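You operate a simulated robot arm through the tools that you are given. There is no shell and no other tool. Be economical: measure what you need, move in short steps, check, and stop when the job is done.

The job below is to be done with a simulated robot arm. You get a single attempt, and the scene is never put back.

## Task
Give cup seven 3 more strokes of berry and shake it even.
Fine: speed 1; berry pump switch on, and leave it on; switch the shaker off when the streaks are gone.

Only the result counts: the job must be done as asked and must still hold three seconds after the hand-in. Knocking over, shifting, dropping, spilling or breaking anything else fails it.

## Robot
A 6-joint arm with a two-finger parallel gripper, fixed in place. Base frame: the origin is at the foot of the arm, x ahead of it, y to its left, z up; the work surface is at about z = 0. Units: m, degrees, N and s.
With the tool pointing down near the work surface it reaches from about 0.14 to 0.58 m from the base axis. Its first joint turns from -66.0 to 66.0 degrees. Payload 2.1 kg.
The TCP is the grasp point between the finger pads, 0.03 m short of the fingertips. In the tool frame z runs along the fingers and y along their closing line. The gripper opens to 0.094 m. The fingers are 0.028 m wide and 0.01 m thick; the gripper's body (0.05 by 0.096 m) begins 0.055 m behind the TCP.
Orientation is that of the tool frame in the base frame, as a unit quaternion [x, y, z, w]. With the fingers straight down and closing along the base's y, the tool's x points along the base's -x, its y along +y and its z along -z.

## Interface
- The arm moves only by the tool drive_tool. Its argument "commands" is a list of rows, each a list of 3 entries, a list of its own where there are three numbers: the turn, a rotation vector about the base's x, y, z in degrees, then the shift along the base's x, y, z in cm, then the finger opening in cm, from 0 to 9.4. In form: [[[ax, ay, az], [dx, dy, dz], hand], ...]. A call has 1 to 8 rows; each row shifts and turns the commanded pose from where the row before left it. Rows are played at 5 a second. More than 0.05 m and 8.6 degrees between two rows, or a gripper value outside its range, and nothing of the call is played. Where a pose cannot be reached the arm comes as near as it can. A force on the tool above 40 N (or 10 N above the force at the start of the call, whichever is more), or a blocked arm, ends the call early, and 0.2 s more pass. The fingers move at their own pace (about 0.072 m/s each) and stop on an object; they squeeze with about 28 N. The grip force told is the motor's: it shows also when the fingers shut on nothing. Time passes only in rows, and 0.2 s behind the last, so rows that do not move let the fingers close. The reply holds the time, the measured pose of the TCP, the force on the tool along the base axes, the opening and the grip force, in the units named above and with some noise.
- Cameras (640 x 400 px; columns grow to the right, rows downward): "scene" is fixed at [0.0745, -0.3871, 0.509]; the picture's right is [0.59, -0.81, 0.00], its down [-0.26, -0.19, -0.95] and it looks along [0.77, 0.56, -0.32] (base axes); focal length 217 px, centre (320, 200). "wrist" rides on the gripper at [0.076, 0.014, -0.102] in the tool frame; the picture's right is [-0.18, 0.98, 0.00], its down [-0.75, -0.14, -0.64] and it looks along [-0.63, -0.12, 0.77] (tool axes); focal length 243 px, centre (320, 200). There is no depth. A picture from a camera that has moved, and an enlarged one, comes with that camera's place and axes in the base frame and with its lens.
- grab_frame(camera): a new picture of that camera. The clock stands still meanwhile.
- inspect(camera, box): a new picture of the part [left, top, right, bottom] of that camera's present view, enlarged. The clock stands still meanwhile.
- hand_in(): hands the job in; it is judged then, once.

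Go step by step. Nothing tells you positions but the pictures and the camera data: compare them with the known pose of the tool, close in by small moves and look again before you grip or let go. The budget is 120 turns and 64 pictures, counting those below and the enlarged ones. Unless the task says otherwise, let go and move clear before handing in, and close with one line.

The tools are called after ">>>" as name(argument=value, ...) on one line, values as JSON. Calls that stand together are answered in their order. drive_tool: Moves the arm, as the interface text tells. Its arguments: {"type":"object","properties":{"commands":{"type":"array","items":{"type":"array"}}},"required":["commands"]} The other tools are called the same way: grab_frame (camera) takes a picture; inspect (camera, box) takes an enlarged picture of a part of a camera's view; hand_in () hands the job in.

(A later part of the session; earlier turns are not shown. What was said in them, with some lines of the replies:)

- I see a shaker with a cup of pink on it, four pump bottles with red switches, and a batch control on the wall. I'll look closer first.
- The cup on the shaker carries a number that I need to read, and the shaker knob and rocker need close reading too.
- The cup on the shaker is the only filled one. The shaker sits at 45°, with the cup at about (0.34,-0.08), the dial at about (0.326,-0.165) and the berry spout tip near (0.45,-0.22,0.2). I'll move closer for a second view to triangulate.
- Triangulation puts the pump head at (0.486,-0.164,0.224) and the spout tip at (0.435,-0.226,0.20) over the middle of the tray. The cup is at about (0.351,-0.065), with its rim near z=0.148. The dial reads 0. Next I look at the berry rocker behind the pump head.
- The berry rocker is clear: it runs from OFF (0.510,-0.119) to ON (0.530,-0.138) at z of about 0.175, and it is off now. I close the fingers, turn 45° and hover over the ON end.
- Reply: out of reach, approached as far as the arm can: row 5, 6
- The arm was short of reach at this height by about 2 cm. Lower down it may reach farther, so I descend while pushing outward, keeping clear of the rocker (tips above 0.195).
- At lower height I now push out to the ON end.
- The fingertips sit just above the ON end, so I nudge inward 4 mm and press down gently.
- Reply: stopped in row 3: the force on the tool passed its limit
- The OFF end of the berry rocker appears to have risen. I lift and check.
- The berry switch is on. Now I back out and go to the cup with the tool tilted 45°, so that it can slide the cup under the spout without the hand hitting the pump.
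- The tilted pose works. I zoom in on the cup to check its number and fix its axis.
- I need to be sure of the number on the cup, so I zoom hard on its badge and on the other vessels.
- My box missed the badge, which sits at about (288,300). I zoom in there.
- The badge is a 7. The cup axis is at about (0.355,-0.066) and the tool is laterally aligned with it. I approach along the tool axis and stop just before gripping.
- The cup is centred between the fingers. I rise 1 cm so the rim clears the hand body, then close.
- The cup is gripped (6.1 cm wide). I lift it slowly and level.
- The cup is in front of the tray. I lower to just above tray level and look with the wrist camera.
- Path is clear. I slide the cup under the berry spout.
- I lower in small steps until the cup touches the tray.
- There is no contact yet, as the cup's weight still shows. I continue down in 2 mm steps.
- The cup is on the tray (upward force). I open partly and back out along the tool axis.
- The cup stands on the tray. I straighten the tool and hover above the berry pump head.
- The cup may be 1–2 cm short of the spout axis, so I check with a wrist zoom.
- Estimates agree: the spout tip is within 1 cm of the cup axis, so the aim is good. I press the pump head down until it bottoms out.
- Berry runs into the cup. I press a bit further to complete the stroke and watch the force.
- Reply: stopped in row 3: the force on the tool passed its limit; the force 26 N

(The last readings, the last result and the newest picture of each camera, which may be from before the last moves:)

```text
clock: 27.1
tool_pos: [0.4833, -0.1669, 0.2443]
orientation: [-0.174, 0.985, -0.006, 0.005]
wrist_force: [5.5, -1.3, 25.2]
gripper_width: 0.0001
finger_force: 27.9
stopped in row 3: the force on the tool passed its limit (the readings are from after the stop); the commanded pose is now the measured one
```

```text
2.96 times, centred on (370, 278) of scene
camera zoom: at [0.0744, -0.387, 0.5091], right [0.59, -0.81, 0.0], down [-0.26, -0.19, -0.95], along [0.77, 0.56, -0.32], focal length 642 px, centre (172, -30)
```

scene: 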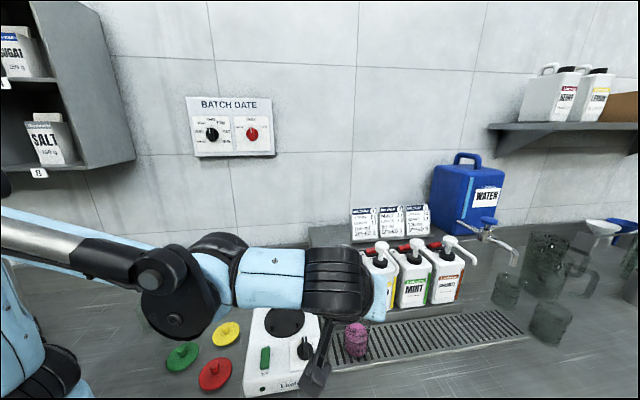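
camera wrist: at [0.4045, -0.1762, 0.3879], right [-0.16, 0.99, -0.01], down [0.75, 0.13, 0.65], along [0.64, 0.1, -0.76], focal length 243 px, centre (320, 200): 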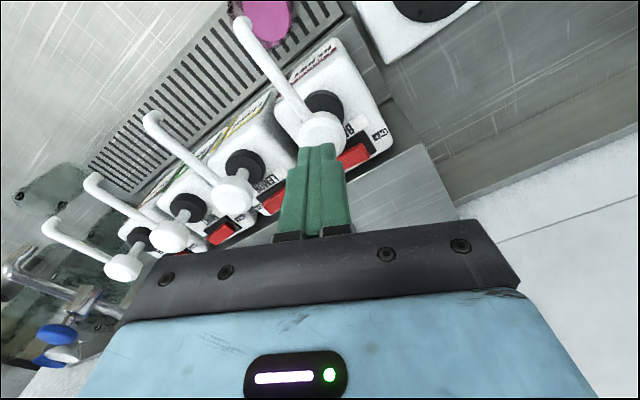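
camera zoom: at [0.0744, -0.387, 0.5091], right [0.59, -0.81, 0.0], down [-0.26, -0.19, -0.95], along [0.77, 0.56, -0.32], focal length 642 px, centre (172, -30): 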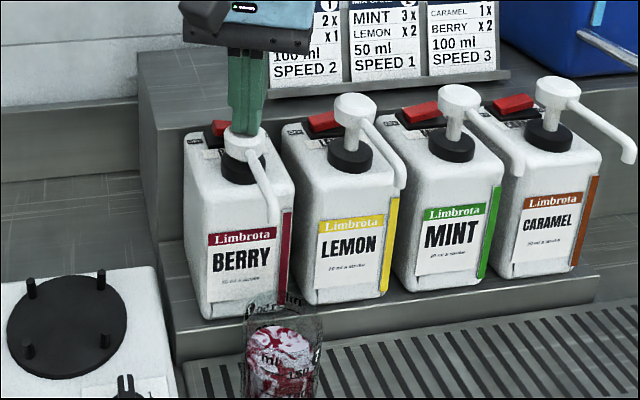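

Stroke 1 bottomed at TCP z of 0.245. I release fully, then do stroke 2 and release again.

>>> drive_tool(commands=[[[0, 0, 0], [0, 0, 1.5], 0], [[0, 0, 0], [0, 0.1, 1.8], 0], [[0, 0, 0], [0, 0, 0.5], 0], [[0, 0, 0], [0, 0, 0], 0], [[0, 0, 0], [0, 0, 0], 0]])

>>> inspect(camera="scene", box=[310, 210, 430, 345])

>>> drive_tool(commands=[[[0, 0, 0], [0, 0, -1.5], 0], [[0, 0, 0], [0, 0, -0.9], 0], [[0, 0, 0], [0, 0, -0.7], 0], [[0, 0, 0], [0, 0, -0.5], 0], [[0, 0, 0], [0, 0, 0], 0], [[0, 0, 0], [0, 0, 0], 0]])

>>> inspect(camera="scene", box=[310, 210, 430, 345])

```text
clock: 28.3
tool_pos: [0.4824, -0.1632, 0.2812]
orientation: [-0.174, 0.985, -0.005, 0.006]
wrist_force: [-0.8, -0.4, -0.3]
gripper_width: 0.0
finger_force: 27.8
```

```text
2.96 times, centred on (370, 278) of scene
camera zoom: at [0.0745, -0.3871, 0.509], right [0.59, -0.81, 0.0], down [-0.26, -0.19, -0.95], along [0.77, 0.56, -0.32], focal length 642 px, centre (172, -30)
```

zoom: 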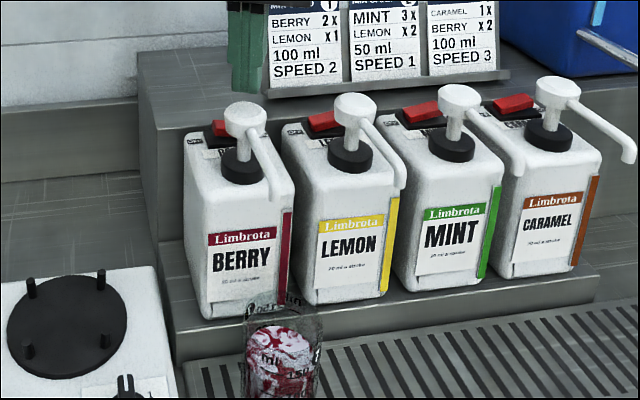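

```text
clock: 29.7
tool_pos: [0.484, -0.1648, 0.2456]
orientation: [-0.173, 0.985, -0.005, 0.006]
wrist_force: [3.7, 8.0, 16.8]
gripper_width: 0.0001
finger_force: 27.9
```

```text
2.96 times, centred on (370, 278) of scene
camera zoom: at [0.0744, -0.387, 0.5091], right [0.59, -0.81, 0.0], down [-0.26, -0.19, -0.95], along [0.77, 0.56, -0.32], focal length 642 px, centre (172, -30)
```

zoom: 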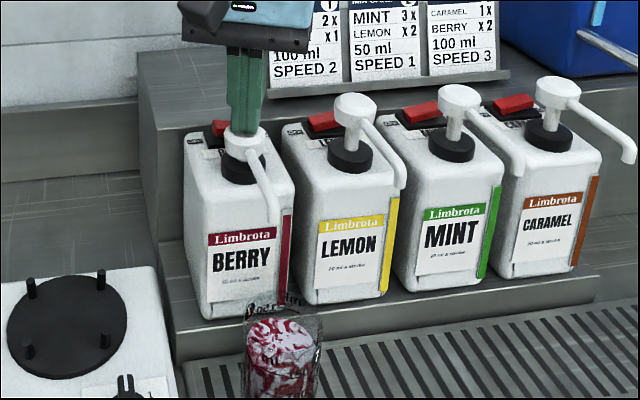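

Stroke 2 went in and the level rose. Release, stroke 3, release and lift clear.

>>> drive_tool(commands=[[[0, 0, 0], [0, 0, 1.5], 0], [[0, 0, 0], [0, 0.1, 1.8], 0], [[0, 0, 0], [0, 0, 0.4], 0], [[0, 0, 0], [0, 0, 0], 0], [[0, 0, 0], [0, 0, 0], 0]])

>>> drive_tool(commands=[[[0, 0, 0], [0, 0, -1.5], 0], [[0, 0, 0], [0, 0, -0.9], 0], [[0, 0, 0], [0, 0, -0.7], 0], [[0, 0, 0], [0, 0, -0.5], 0], [[0, 0, 0], [0, 0, 0], 0], [[0, 0, 0], [0, 0, 0], 0]])

>>> drive_tool(commands=[[[0, 0, 0], [0, 0, 1.5], 0], [[0, 0, 0], [0, 0.1, 1.8], 0], [[0, 0, 0], [0, 0, 1], 0], [[0, 0, 0], [0, 0, 0], 0], [[0, 0, 0], [0, 0, 0], 0]])

>>> inspect(camera="scene", box=[290, 210, 430, 370])

```text
clock: 30.9
tool_pos: [0.4838, -0.1631, 0.2818]
orientation: [-0.173, 0.985, -0.004, 0.005]
wrist_force: [-0.5, -0.1, -0.5]
gripper_width: 0.0
finger_force: 27.9
```

```text
clock: 32.3
tool_pos: [0.4833, -0.1638, 0.2473]
orientation: [-0.174, 0.985, -0.004, 0.006]
wrist_force: [3.2, 3.6, 8.8]
gripper_width: 0.0003
finger_force: 28.4
```

```text
clock: 33.5
tool_pos: [0.4819, -0.1634, 0.2899]
orientation: [-0.174, 0.985, -0.005, 0.005]
wrist_force: [0.7, -0.2, 0.2]
gripper_width: 0.0001
finger_force: 27.5
```

```text
2.50 times, centred on (360, 290) of scene
camera zoom: at [0.0745, -0.3871, 0.509], right [0.59, -0.81, 0.0], down [-0.26, -0.19, -0.95], along [0.77, 0.56, -0.32], focal length 542 px, centre (220, -25)
```

zoom: 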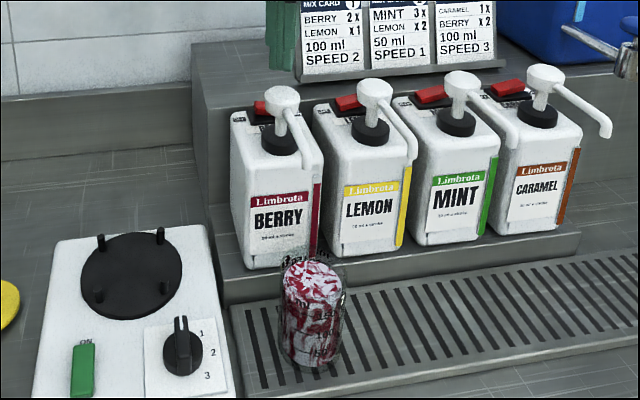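

Three strokes are in. Now the speed dial: I go to a hover above it with the tool turned to 45° (closing across the handle).

>>> drive_tool(commands=[[[0, 0, 4.2], [-2.7, 0, 0], 0], [[0, 0, 4.2], [-2.7, 0, 0], 0], [[0, 0, 4.2], [-2.7, 0, -1], 1], [[0, 0, 4.2], [-2.7, 0, -3], 3], [[0, 0, 4.1], [-2.7, 0, -3], 4], [[0, 0, 4.1], [-2.2, -0.1, -3.5], 4], [[0, 0, 0], [0, 0, -2], 4], [[0, 0, 0], [0, 0, 0], 4]])

>>> grab_frame(camera="wrist")

>>> inspect(camera="scene", box=[230, 280, 390, 400])

```text
clock: 35.3
tool_pos: [0.3258, -0.1634, 0.1629]
orientation: [-0.383, 0.924, -0.003, 0.006]
wrist_force: [-0.4, -0.3, 0.6]
gripper_width: 0.04
finger_force: 0.1
```

```text
14 pictures are left
camera wrist: at [0.2601, -0.2058, 0.2647], right [-0.56, 0.82, -0.01], down [0.62, 0.43, 0.65], along [0.54, 0.36, -0.76], focal length 243 px, centre (320, 200)
```

wrist: 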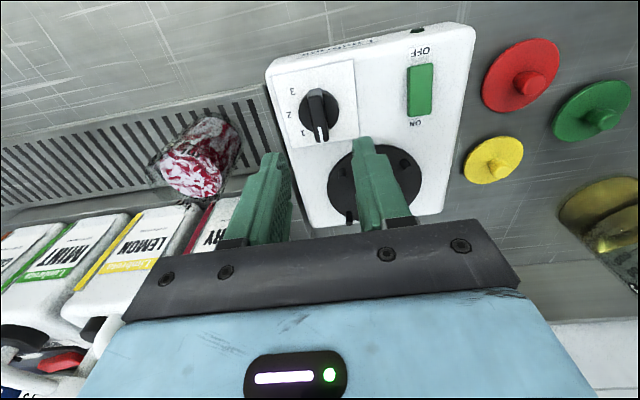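

```text
3.33 times, centred on (310, 340) of scene
camera zoom: at [0.0745, -0.3871, 0.509], right [0.59, -0.81, 0.0], down [-0.26, -0.19, -0.95], along [0.77, 0.56, -0.32], focal length 723 px, centre (353, -267)
```

zoom: 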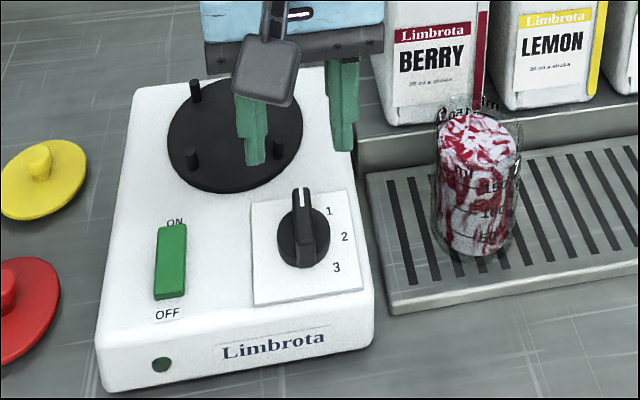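

The handle centre is at about (0.324,-0.166), aligned with the tool. I descend over it and close.

>>> drive_tool(commands=[[[0, 0, 0], [-0.2, -0.25, -2.5], 4], [[0, 0, 0], [0, 0, -2.5], 4], [[0, 0, 0], [0, 0, -1.3], 4], [[0, 0, 0], [0, 0, -0.5], 3], [[0, 0, 0], [0, 0, 0], 0], [[0, 0, 0], [0, 0, 0], 0]])

```text
clock: 36.7
tool_pos: [0.3242, -0.1661, 0.0955]
orientation: [-0.382, 0.924, -0.003, 0.006]
wrist_force: [-2.2, 1.2, -4.1]
gripper_width: 0.0116
finger_force: 44.9
```

The fingers hold the handle (1.2 cm). I twist 45° clockwise to position 1.

>>> drive_tool(commands=[[[0, 0, -7.5], [0, 0, 0], 0], [[0, 0, -7.5], [0, 0, 0], 0], [[0, 0, -7.5], [0, 0, 0], 0], [[0, 0, -7.5], [0, 0, 0], 0], [[0, 0, -7.5], [0, 0, 0], 0], [[0, 0, -7.5], [0, 0, 0], 0], [[0, 0, 0], [0, 0, 0], 0]])

>>> inspect(camera="scene", box=[270, 330, 330, 380])

```text
clock: 38.3
tool_pos: [0.3242, -0.1665, 0.0963]
orientation: [0.001, 1.0, -0.005, 0.005]
wrist_force: [-1.5, 6.0, 21.8]
gripper_width: 0.0114
finger_force: 45.1
```

```text
8.00 times, centred on (300, 355) of scene
camera zoom: at [0.0744, -0.387, 0.5091], right [0.59, -0.81, 0.0], down [-0.26, -0.19, -0.95], along [0.77, 0.56, -0.32], focal length 1735 px, centre (480, -1040)
```

zoom: 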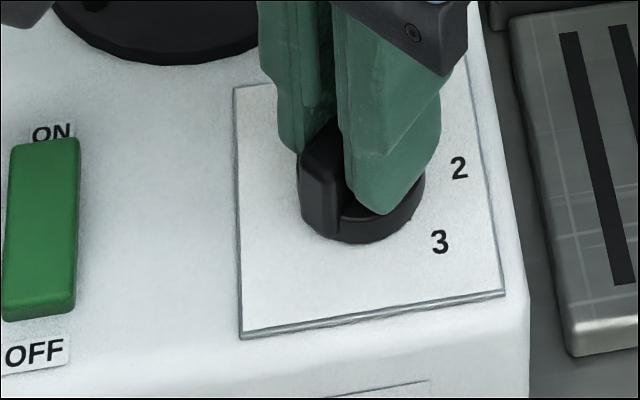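

The handle turned. I open and rise, then read the dial.

>>> drive_tool(commands=[[[0, 0, 0], [0, 0, 0], 3], [[0, 0, 0], [0, 0, 0], 3.5], [[0, 0, 0], [0, 0, 3], 3.5], [[0, 0, 0], [0, 0, 4], 3.5], [[0, 0, 0], [-3, 0, 4], 0], [[0, 0, 0], [0, 0, 0], 0]])

>>> inspect(camera="scene", box=[230, 280, 390, 400])

```text
clock: 39.7
tool_pos: [0.293, -0.166, 0.2059]
orientation: [0.0, 1.0, -0.006, 0.005]
wrist_force: [-0.1, -0.2, 0.3]
gripper_width: 0.0004
finger_force: 27.9
```

```text
3.33 times, centred on (310, 340) of scene
camera zoom: at [0.0745, -0.3871, 0.509], right [0.59, -0.81, 0.0], down [-0.26, -0.19, -0.95], along [0.77, 0.56, -0.32], focal length 723 px, centre (353, -267)
```

zoom: 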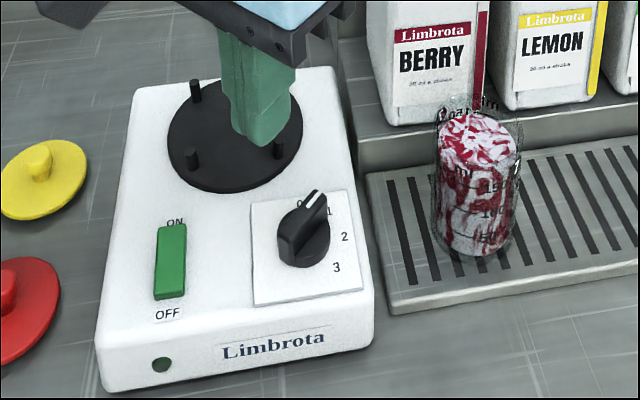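

The pointer is now at 1. Next I return to the tilted pose in front of the cup to fetch it.

>>> drive_tool(commands=[[[0, 0, 6.67], [0, -2, 1], 2], [[0, 0, 6.67], [0, -2, 1], 5], [[0, 0, 6.66], [1, -2, 0], 8], [[2.57, -7.05, 0], [1.2, -2, 0], 8], [[2.57, -7.05, 0], [1.2, -1.6, 0], 8], [[2.57, -7.05, 0], [1.3, 0, 0], 8], [[2.57, -7.05, 0], [0, 0, 0], 8], [[2.57, -7.05, 0], [0, 0, 0], 8]])

>>> drive_tool(commands=[[[2.57, -7.05, 0], [0, 0, -2], 8], [[0, 0, 0], [0, 0, -3], 8], [[0, 0, 0], [0, 0, 0], 8]])

>>> grab_frame(camera="wrist")

```text
clock: 41.5
tool_pos: [0.3406, -0.2626, 0.2265]
orientation: [-0.162, 0.931, 0.051, 0.323]
wrist_force: [0.5, -0.4, -0.7]
gripper_width: 0.0801
finger_force: 0.1
```

```text
clock: 42.3
tool_pos: [0.3401, -0.264, 0.1766]
orientation: [-0.158, 0.909, 0.063, 0.381]
wrist_force: [0.8, 0.0, 1.0]
gripper_width: 0.0798
finger_force: 0.0
```

```text
10 pictures are left
camera wrist: at [0.2162, -0.2914, 0.1937], right [-0.21, 0.97, 0.12], down [0.11, -0.1, 0.99], along [0.97, 0.22, -0.09], focal length 243 px, centre (320, 200)
```

wrist: 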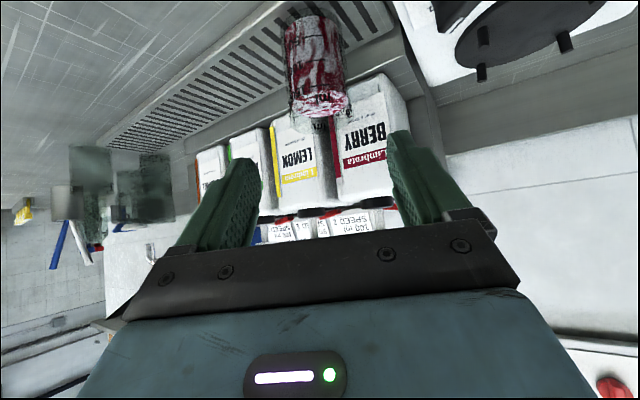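

The cup is centred between the fingers. I approach along the tool axis and grip as before.

>>> drive_tool(commands=[[[0, 0, 0], [0, 0, -0.9], 8], [[0, 0, 0], [2.6, 0.95, -2.7], 8], [[0, 0, 0], [2.6, 0.95, -2.7], 8], [[0, 0, 0], [2, 0.75, -2.1], 8], [[0, 0, 0], [1.5, 0.5, -1.5], 8], [[0, 0, 0], [0, 0, 0], 6.5], [[0, 0, 0], [0, 0, 0], 4.5], [[0, 0, 0], [0, 0, 0], 4.5]])

>>> drive_tool(commands=[[[0, 0, 0], [0, 0, 0], 4.5], [[0, 0, 0], [0, 0, 0.3], 4.5], [[0, 0, 0], [0, 0, 0.6], 4.5], [[0, 0, 0], [0, 0, 0.6], 4.5], [[0, 0, 0], [0, 0, 0.4], 4.5], [[0, 0, 0], [0, 0, 0], 4.5]])

>>> grab_frame(camera="wrist")

```text
clock: 44.1
tool_pos: [0.4264, -0.2314, 0.0771]
orientation: [-0.158, 0.908, 0.063, 0.382]
wrist_force: [0.4, 0.7, -0.8]
gripper_width: 0.0609
finger_force: 28.2
```

```text
clock: 45.5
tool_pos: [0.4276, -0.2306, 0.0952]
orientation: [-0.159, 0.908, 0.063, 0.382]
wrist_force: [-1.0, -0.8, -1.8]
gripper_width: 0.0611
finger_force: 27.5
```

```text
9 pictures are left
camera wrist: at [0.304, -0.2583, 0.1136], right [-0.21, 0.97, 0.12], down [0.11, -0.1, 0.99], along [0.97, 0.22, -0.09], focal length 243 px, centre (320, 200)
```

wrist: 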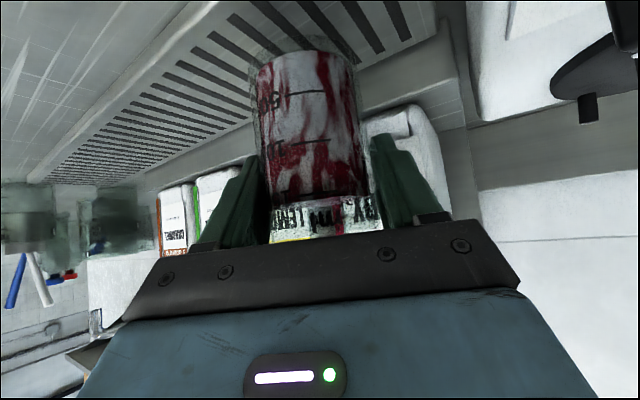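

The level stands just past 150 ml, i.e. about 60 ml more. I back out and lift to travel height.

>>> drive_tool(commands=[[[0, 0, 0], [-0.8, -0.25, 0], 4.5], [[0, 0, 0], [-1.5, -0.5, 0], 4.5], [[0, 0, 0], [-1.5, -0.5, 0], 4.5], [[0, 0, 0], [-1.4, -0.5, 0], 4.5], [[0, 0, 0], [-0.7, -0.2, 0.3], 4.5], [[0, 0, 0], [0, 0, 1.7], 4.5], [[0, 0, 0], [0, 0, 2.2], 4.5], [[0, 0, 0], [0, 0, 1.9], 4.5]])

>>> drive_tool(commands=[[[0, 0, 0], [-0.1, 1.2, 0.8], 4.5], [[0, 0, 0], [-0.25, 2.2, 0], 4.5], [[0, 0, 0], [-0.25, 2.6, 0], 4.5], [[0, 0, 0], [-0.25, 2.8, 0], 4.5], [[0, 0, 0], [-0.25, 2.8, 0], 4.5], [[0, 0, 0], [-0.25, 2.8, 0], 4.5], [[0, 0, 0], [-0.25, 2.3, 0], 4.5], [[0, 0, 0], [0, 1.4, 0], 4.5]])

```text
clock: 47.3
tool_pos: [0.3676, -0.2508, 0.158]
orientation: [-0.158, 0.908, 0.063, 0.382]
wrist_force: [-0.1, 0.8, -2.4]
gripper_width: 0.0612
finger_force: 27.7
```

```text
clock: 49.1
tool_pos: [0.3549, -0.0681, 0.166]
orientation: [-0.158, 0.909, 0.063, 0.381]
wrist_force: [0.4, 0.4, -2.3]
gripper_width: 0.0608
finger_force: 28.2
```

I align with the original spot and lower to just above the platform.

>>> drive_tool(commands=[[[0, 0, 0], [-0.4, 0.1, -0.8], 4.5], [[0, 0, 0], [0, 0, -1.4], 4.5], [[0, 0, 0], [0, 0, -0.9], 4.5], [[0, 0, 0], [0, 0, 0], 4.5]])

>>> grab_frame(camera="wrist")

```text
clock: 50.1
tool_pos: [0.3487, -0.0683, 0.1352]
orientation: [-0.158, 0.908, 0.062, 0.382]
wrist_force: [0.5, 0.0, -1.8]
gripper_width: 0.061
finger_force: 27.9
```

```text
8 pictures are left
camera wrist: at [0.2256, -0.0964, 0.1531], right [-0.21, 0.97, 0.12], down [0.11, -0.1, 0.99], along [0.97, 0.22, -0.09], focal length 243 px, centre (320, 200)
```

wrist: 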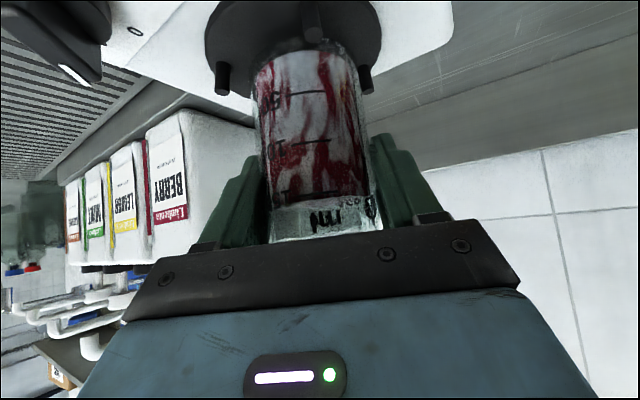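

Alignment matches the original view, so I lower to contact.

>>> drive_tool(commands=[[[0, 0, 0], [0.15, 0.15, -0.5], 4.5], [[0, 0, 0], [0, 0, -0.25], 4.5], [[0, 0, 0], [0, 0, -0.2], 4.5], [[0, 0, 0], [0, 0, 0], 4.5]])

```text
clock: 51.1
tool_pos: [0.3512, -0.0663, 0.1247]
orientation: [-0.157, 0.909, 0.062, 0.382]
wrist_force: [-1.7, -0.4, 5.8]
gripper_width: 0.0611
finger_force: 27.9
```

Contact. I open and back out along the tool axis.

>>> drive_tool(commands=[[[0, 0, 0], [0, 0, 0], 6.8], [[0, 0, 0], [0, 0, 0], 9], [[0, 0, 0], [0, 0, 0], 9.2]])

>>> drive_tool(commands=[[[0, 0, 0], [-1.35, -0.47, 1.4], 9.2], [[0, 0, 0], [-2, -0.7, 2.1], 9.2], [[0, 0, 0], [-2.7, -0.9, 2.8], 9.2], [[0, 0, 0], [-1.7, -0.5, 2.8], 9.2], [[-2.57, 7.05, 0], [0, 0, 3], 5], [[-2.57, 7.05, 0], [0, 0, 2], 2], [[-2.57, 7.05, 0], [0, 0, 0], 0], [[-2.57, 7.05, 0], [0, 0, 0], 0]])

>>> inspect(camera="scene", box=[230, 260, 350, 400])

```text
clock: 51.9
tool_pos: [0.3514, -0.0667, 0.1261]
orientation: [-0.158, 0.909, 0.062, 0.382]
wrist_force: [0.2, 0.1, -0.5]
gripper_width: 0.0917
finger_force: 0.0
```

```text
clock: 53.7
tool_pos: [0.2729, -0.092, 0.265]
orientation: [-0.17, 0.976, 0.017, 0.133]
wrist_force: [-0.1, -0.3, 0.1]
gripper_width: 0.0
finger_force: 27.6
```

```text
2.86 times, centred on (290, 330) of scene
camera zoom: at [0.0745, -0.3871, 0.509], right [0.59, -0.81, 0.0], down [-0.26, -0.19, -0.95], along [0.77, 0.56, -0.32], focal length 620 px, centre (406, -171)
```

zoom: 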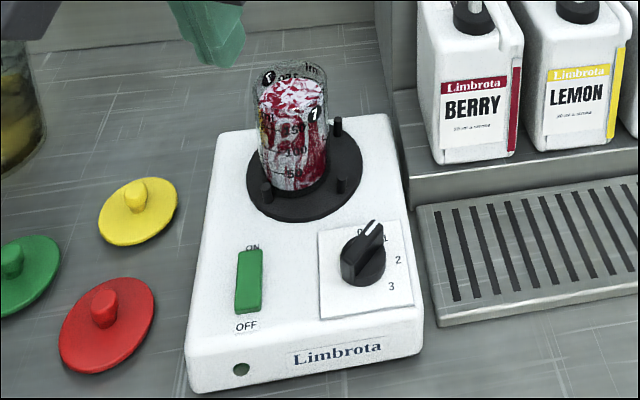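

The cup is back between the pins, still streaky, with the dial on 1. Now the shaker rocker: ON end at about (0.279,-0.095). I straighten the tool and come down above it.

>>> drive_tool(commands=[[[-2.57, 7.05, 0], [0.2, 0, -2], 0], [[-2.57, 7.05, 0], [0.2, 0, -3], 0], [[0, 0, 0], [0.3, 0, -4], 0], [[0, 0, 0], [0.1, -0.1, -4], 0], [[0, 0, 0], [0, 0, -1.5], 0], [[0, 0, 0], [0, 0, 0], 0]])

>>> inspect(camera="scene", box=[240, 310, 320, 390])

```text
clock: 55.1
tool_pos: [0.2831, -0.0925, 0.1197]
orientation: [-0.174, 0.985, -0.004, 0.005]
wrist_force: [0.5, -0.1, 0.3]
gripper_width: 0.0
finger_force: 28.0
```

```text
5.00 times, centred on (280, 350) of scene
camera zoom: at [0.0745, -0.3871, 0.509], right [0.59, -0.81, 0.0], down [-0.26, -0.19, -0.95], along [0.77, 0.56, -0.32], focal length 1084 px, centre (520, -550)
```

zoom: 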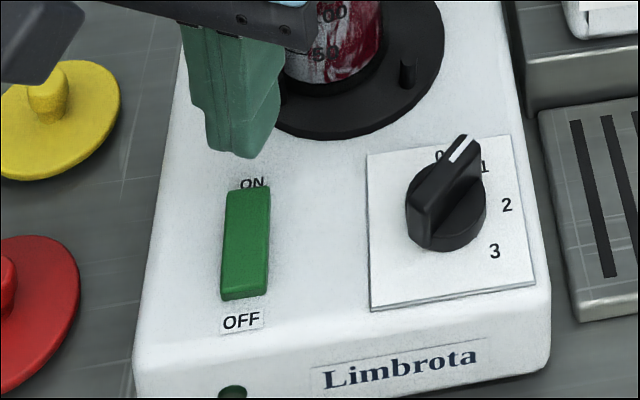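

The tips will land on the ON end. I nudge 3 mm inward and press.

>>> drive_tool(commands=[[[0, 0, 0], [-0.3, -0.3, -1.3], 0], [[0, 0, 0], [0, 0, -0.6], 0], [[0, 0, 0], [0, 0, -0.5], 0], [[0, 0, 0], [0, 0, -0.4], 0], [[0, 0, 0], [0, 0, -0.3], 0]])

>>> inspect(camera="scene", box=[240, 290, 320, 400])

```text
clock: 56.1
tool_pos: [0.2793, -0.0957, 0.0947]
orientation: [-0.174, 0.985, -0.002, 0.007]
wrist_force: [-1.4, 1.5, 15.1]
gripper_width: 0.0
finger_force: 27.5
stopped in row 5: the force on the tool passed its limit (the readings are from after the stop); the commanded pose is now the measured one
```

```text
3.64 times, centred on (280, 345) of scene
camera zoom: at [0.0745, -0.3871, 0.5091], right [0.59, -0.81, 0.0], down [-0.26, -0.19, -0.95], along [0.77, 0.56, -0.32], focal length 788 px, centre (466, -327)
```

zoom: 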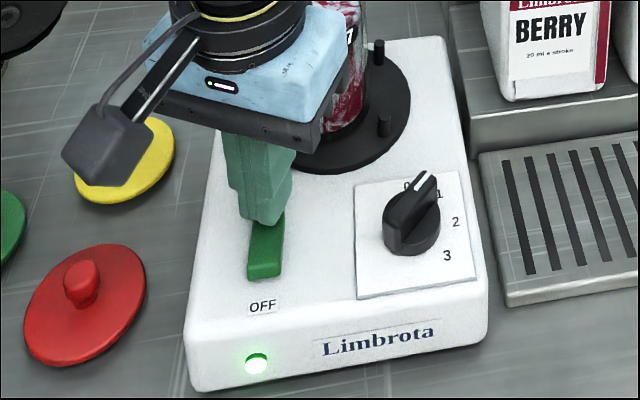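

The lamp is on and the shaker runs. I lift and hover over the OFF end, then watch the cup.

>>> drive_tool(commands=[[[0, 0, 0], [0, 0, 2], 0], [[0, 0, 0], [-1.5, -1.3, 1], 0], [[0, 0, 0], [-1.4, -1.3, 0], 0], [[0, 0, 0], [0, 0, 0], 0], [[0, 0, 0], [0, 0, 0], 0], [[0, 0, 0], [0, 0, 0], 0]])

>>> inspect(camera="scene", box=[240, 270, 340, 400])

```text
clock: 57.5
tool_pos: [0.2505, -0.1209, 0.1238]
orientation: [-0.174, 0.985, -0.001, 0.007]
wrist_force: [0.0, -0.2, 0.0]
gripper_width: 0.0
finger_force: 28.0
```

```text
3.08 times, centred on (290, 335) of scene
camera zoom: at [0.0745, -0.3871, 0.509], right [0.59, -0.81, 0.0], down [-0.26, -0.19, -0.95], along [0.77, 0.56, -0.32], focal length 667 px, centre (412, -215)
```

zoom: 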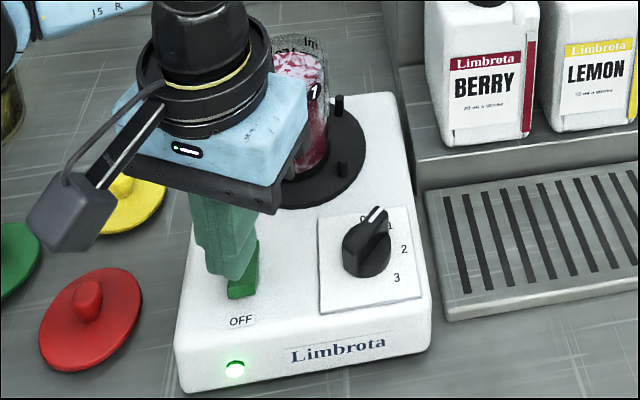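

Streaks are fading. I wait about 3.6 s more.

>>> drive_tool(commands=[[[0, 0, 0], [0, 0, 0], 0], [[0, 0, 0], [0, 0, 0], 0], [[0, 0, 0], [0, 0, 0], 0], [[0, 0, 0], [0, 0, 0], 0], [[0, 0, 0], [0, 0, 0], 0], [[0, 0, 0], [0, 0, 0], 0], [[0, 0, 0], [0, 0, 0], 0], [[0, 0, 0], [0, 0, 0], 0]])

>>> drive_tool(commands=[[[0, 0, 0], [0, 0, 0], 0], [[0, 0, 0], [0, 0, 0], 0], [[0, 0, 0], [0, 0, 0], 0], [[0, 0, 0], [0, 0, 0], 0], [[0, 0, 0], [0, 0, 0], 0], [[0, 0, 0], [0, 0, 0], 0], [[0, 0, 0], [0, 0, 0], 0], [[0, 0, 0], [0, 0, 0], 0]])

>>> inspect(camera="scene", box=[265, 275, 315, 335])

```text
clock: 59.3
tool_pos: [0.251, -0.1195, 0.1237]
orientation: [-0.175, 0.985, -0.001, 0.006]
wrist_force: [-0.1, -1.3, -1.1]
gripper_width: 0.0003
finger_force: 27.8
```

```text
clock: 61.1
tool_pos: [0.2507, -0.1204, 0.1246]
orientation: [-0.175, 0.985, -0.001, 0.007]
wrist_force: [0.0, 0.5, -0.8]
gripper_width: 0.0
finger_force: 28.0
```

```text
6.67 times, centred on (290, 305) of scene
camera zoom: at [0.0745, -0.3871, 0.509], right [0.59, -0.81, 0.0], down [-0.26, -0.19, -0.95], along [0.77, 0.56, -0.32], focal length 1446 px, centre (520, -500)
```

zoom: 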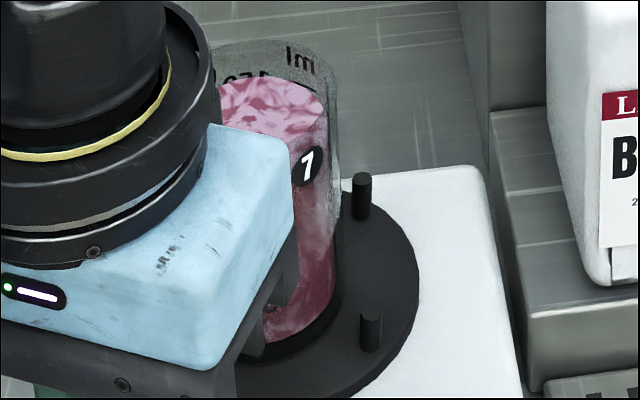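

Streaks are fainter but still visible. I wait another 5.4 s.

>>> drive_tool(commands=[[[0, 0, 0], [0, 0, 0], 0], [[0, 0, 0], [0, 0, 0], 0], [[0, 0, 0], [0, 0, 0], 0], [[0, 0, 0], [0, 0, 0], 0], [[0, 0, 0], [0, 0, 0], 0], [[0, 0, 0], [0, 0, 0], 0], [[0, 0, 0], [0, 0, 0], 0], [[0, 0, 0], [0, 0, 0], 0]])

>>> drive_tool(commands=[[[0, 0, 0], [0, 0, 0], 0], [[0, 0, 0], [0, 0, 0], 0], [[0, 0, 0], [0, 0, 0], 0], [[0, 0, 0], [0, 0, 0], 0], [[0, 0, 0], [0, 0, 0], 0], [[0, 0, 0], [0, 0, 0], 0], [[0, 0, 0], [0, 0, 0], 0], [[0, 0, 0], [0, 0, 0], 0]])

>>> drive_tool(commands=[[[0, 0, 0], [0, 0, 0], 0], [[0, 0, 0], [0, 0, 0], 0], [[0, 0, 0], [0, 0, 0], 0], [[0, 0, 0], [0, 0, 0], 0], [[0, 0, 0], [0, 0, 0], 0], [[0, 0, 0], [0, 0, 0], 0], [[0, 0, 0], [0, 0, 0], 0], [[0, 0, 0], [0, 0, 0], 0]])

>>> inspect(camera="scene", box=[265, 275, 315, 335])

```text
clock: 62.9
tool_pos: [0.2511, -0.1204, 0.1239]
orientation: [-0.173, 0.985, -0.002, 0.007]
wrist_force: [-0.3, 0.2, -0.3]
gripper_width: 0.0001
finger_force: 27.5
```

```text
clock: 64.7
tool_pos: [0.2515, -0.1196, 0.123]
orientation: [-0.175, 0.985, -0.002, 0.006]
wrist_force: [0.0, -0.2, 0.1]
gripper_width: 0.0
finger_force: 27.6
```

```text
clock: 66.5
tool_pos: [0.2511, -0.1209, 0.1234]
orientation: [-0.175, 0.985, -0.001, 0.007]
wrist_force: [-0.2, 0.4, 0.0]
gripper_width: 0.0
finger_force: 28.3
```

```text
6.67 times, centred on (290, 305) of scene
camera zoom: at [0.0745, -0.3871, 0.509], right [0.59, -0.81, 0.0], down [-0.26, -0.19, -0.95], along [0.77, 0.56, -0.32], focal length 1446 px, centre (520, -500)
```

zoom: 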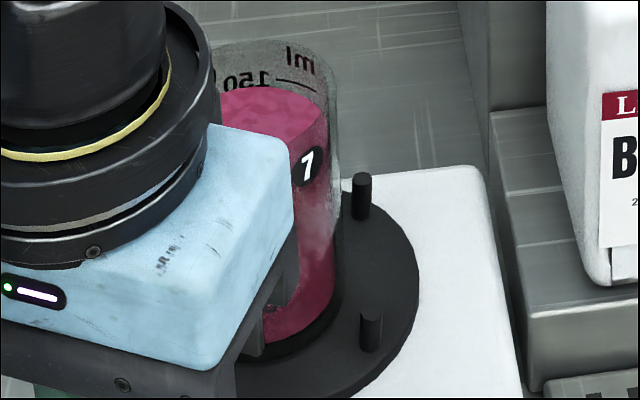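

Only the faintest marbling remains. I wait 1.2 s more and look once more.

>>> drive_tool(commands=[[[0, 0, 0], [0, 0, 0], 0], [[0, 0, 0], [0, 0, 0], 0], [[0, 0, 0], [0, 0, 0], 0], [[0, 0, 0], [0, 0, 0], 0], [[0, 0, 0], [0, 0, -0.7], 0]])

>>> inspect(camera="scene", box=[265, 275, 315, 335])

```text
clock: 67.7
tool_pos: [0.2505, -0.121, 0.1161]
orientation: [-0.175, 0.984, -0.001, 0.007]
wrist_force: [-0.9, -0.3, -0.2]
gripper_width: 0.0
finger_force: 28.2
```

```text
6.67 times, centred on (290, 305) of scene
camera zoom: at [0.0745, -0.3871, 0.509], right [0.59, -0.81, 0.0], down [-0.26, -0.19, -0.95], along [0.77, 0.56, -0.32], focal length 1446 px, centre (520, -500)
```

zoom: 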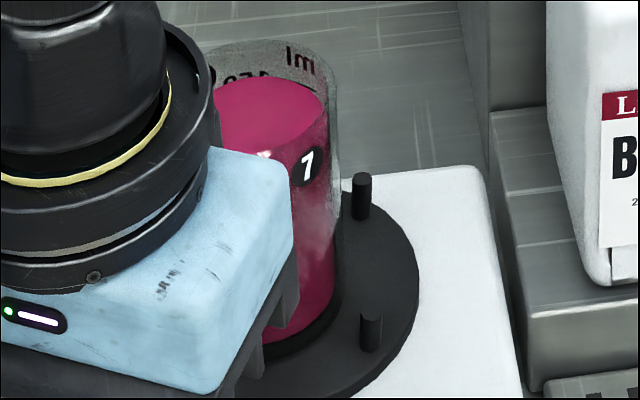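

The colour is even now. I press OFF and lift clear.

>>> drive_tool(commands=[[[0, 0, 0], [0, 0, -1], 0], [[0, 0, 0], [0, 0, -0.7], 0], [[0, 0, 0], [0, 0, -0.5], 0], [[0, 0, 0], [0, 0, -0.3], 0]])

>>> drive_tool(commands=[[[0, 0, 0], [0, 0, 2], 0], [[0, 0, 0], [0, 0, 3], 0], [[0, 0, 0], [-1.5, 0, 4], 0], [[0, 0, 0], [-2, 0, 4], 0], [[0, 0, 0], [-2, 0, 4], 0], [[0, 0, 0], [0, 0, 0], 0]])

>>> grab_frame(camera="scene")

```text
clock: 68.7
tool_pos: [0.2493, -0.1219, 0.0942]
orientation: [-0.174, 0.985, -0.002, 0.002]
wrist_force: [-3.3, -0.2, 16.5]
gripper_width: 0.0
finger_force: 27.9
stopped in row 4: the force on the tool passed its limit (the readings are from after the stop); the commanded pose is now the measured one
```

```text
clock: 70.1
tool_pos: [0.1939, -0.1209, 0.2652]
orientation: [-0.173, 0.985, -0.003, 0.002]
wrist_force: [-0.4, 0.2, -0.5]
gripper_width: 0.0001
finger_force: 28.1
```

```text
0 pictures are left
```

scene: 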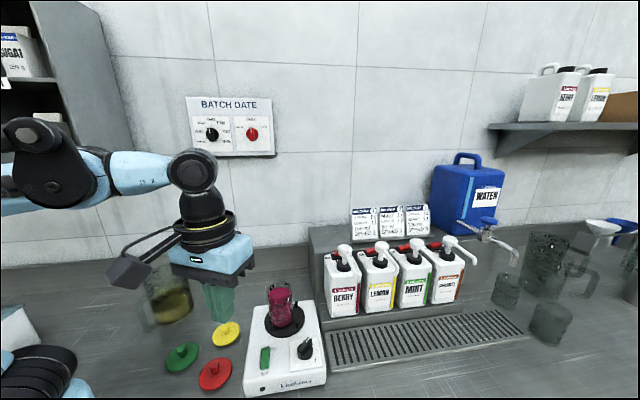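

The shaker lamp is dark, the cup is even and standing on the shaker, the berry switch is left on, the dial is at 1 and the arm is clear. I'm handing in.

>>> hand_in()

```text
The job is handed in.
```

Cup seven got 3 more strokes of berry and was shaken at speed 1 until the streaks were gone. The shaker is off, the berry pump switch is still on, and the job is handed in.
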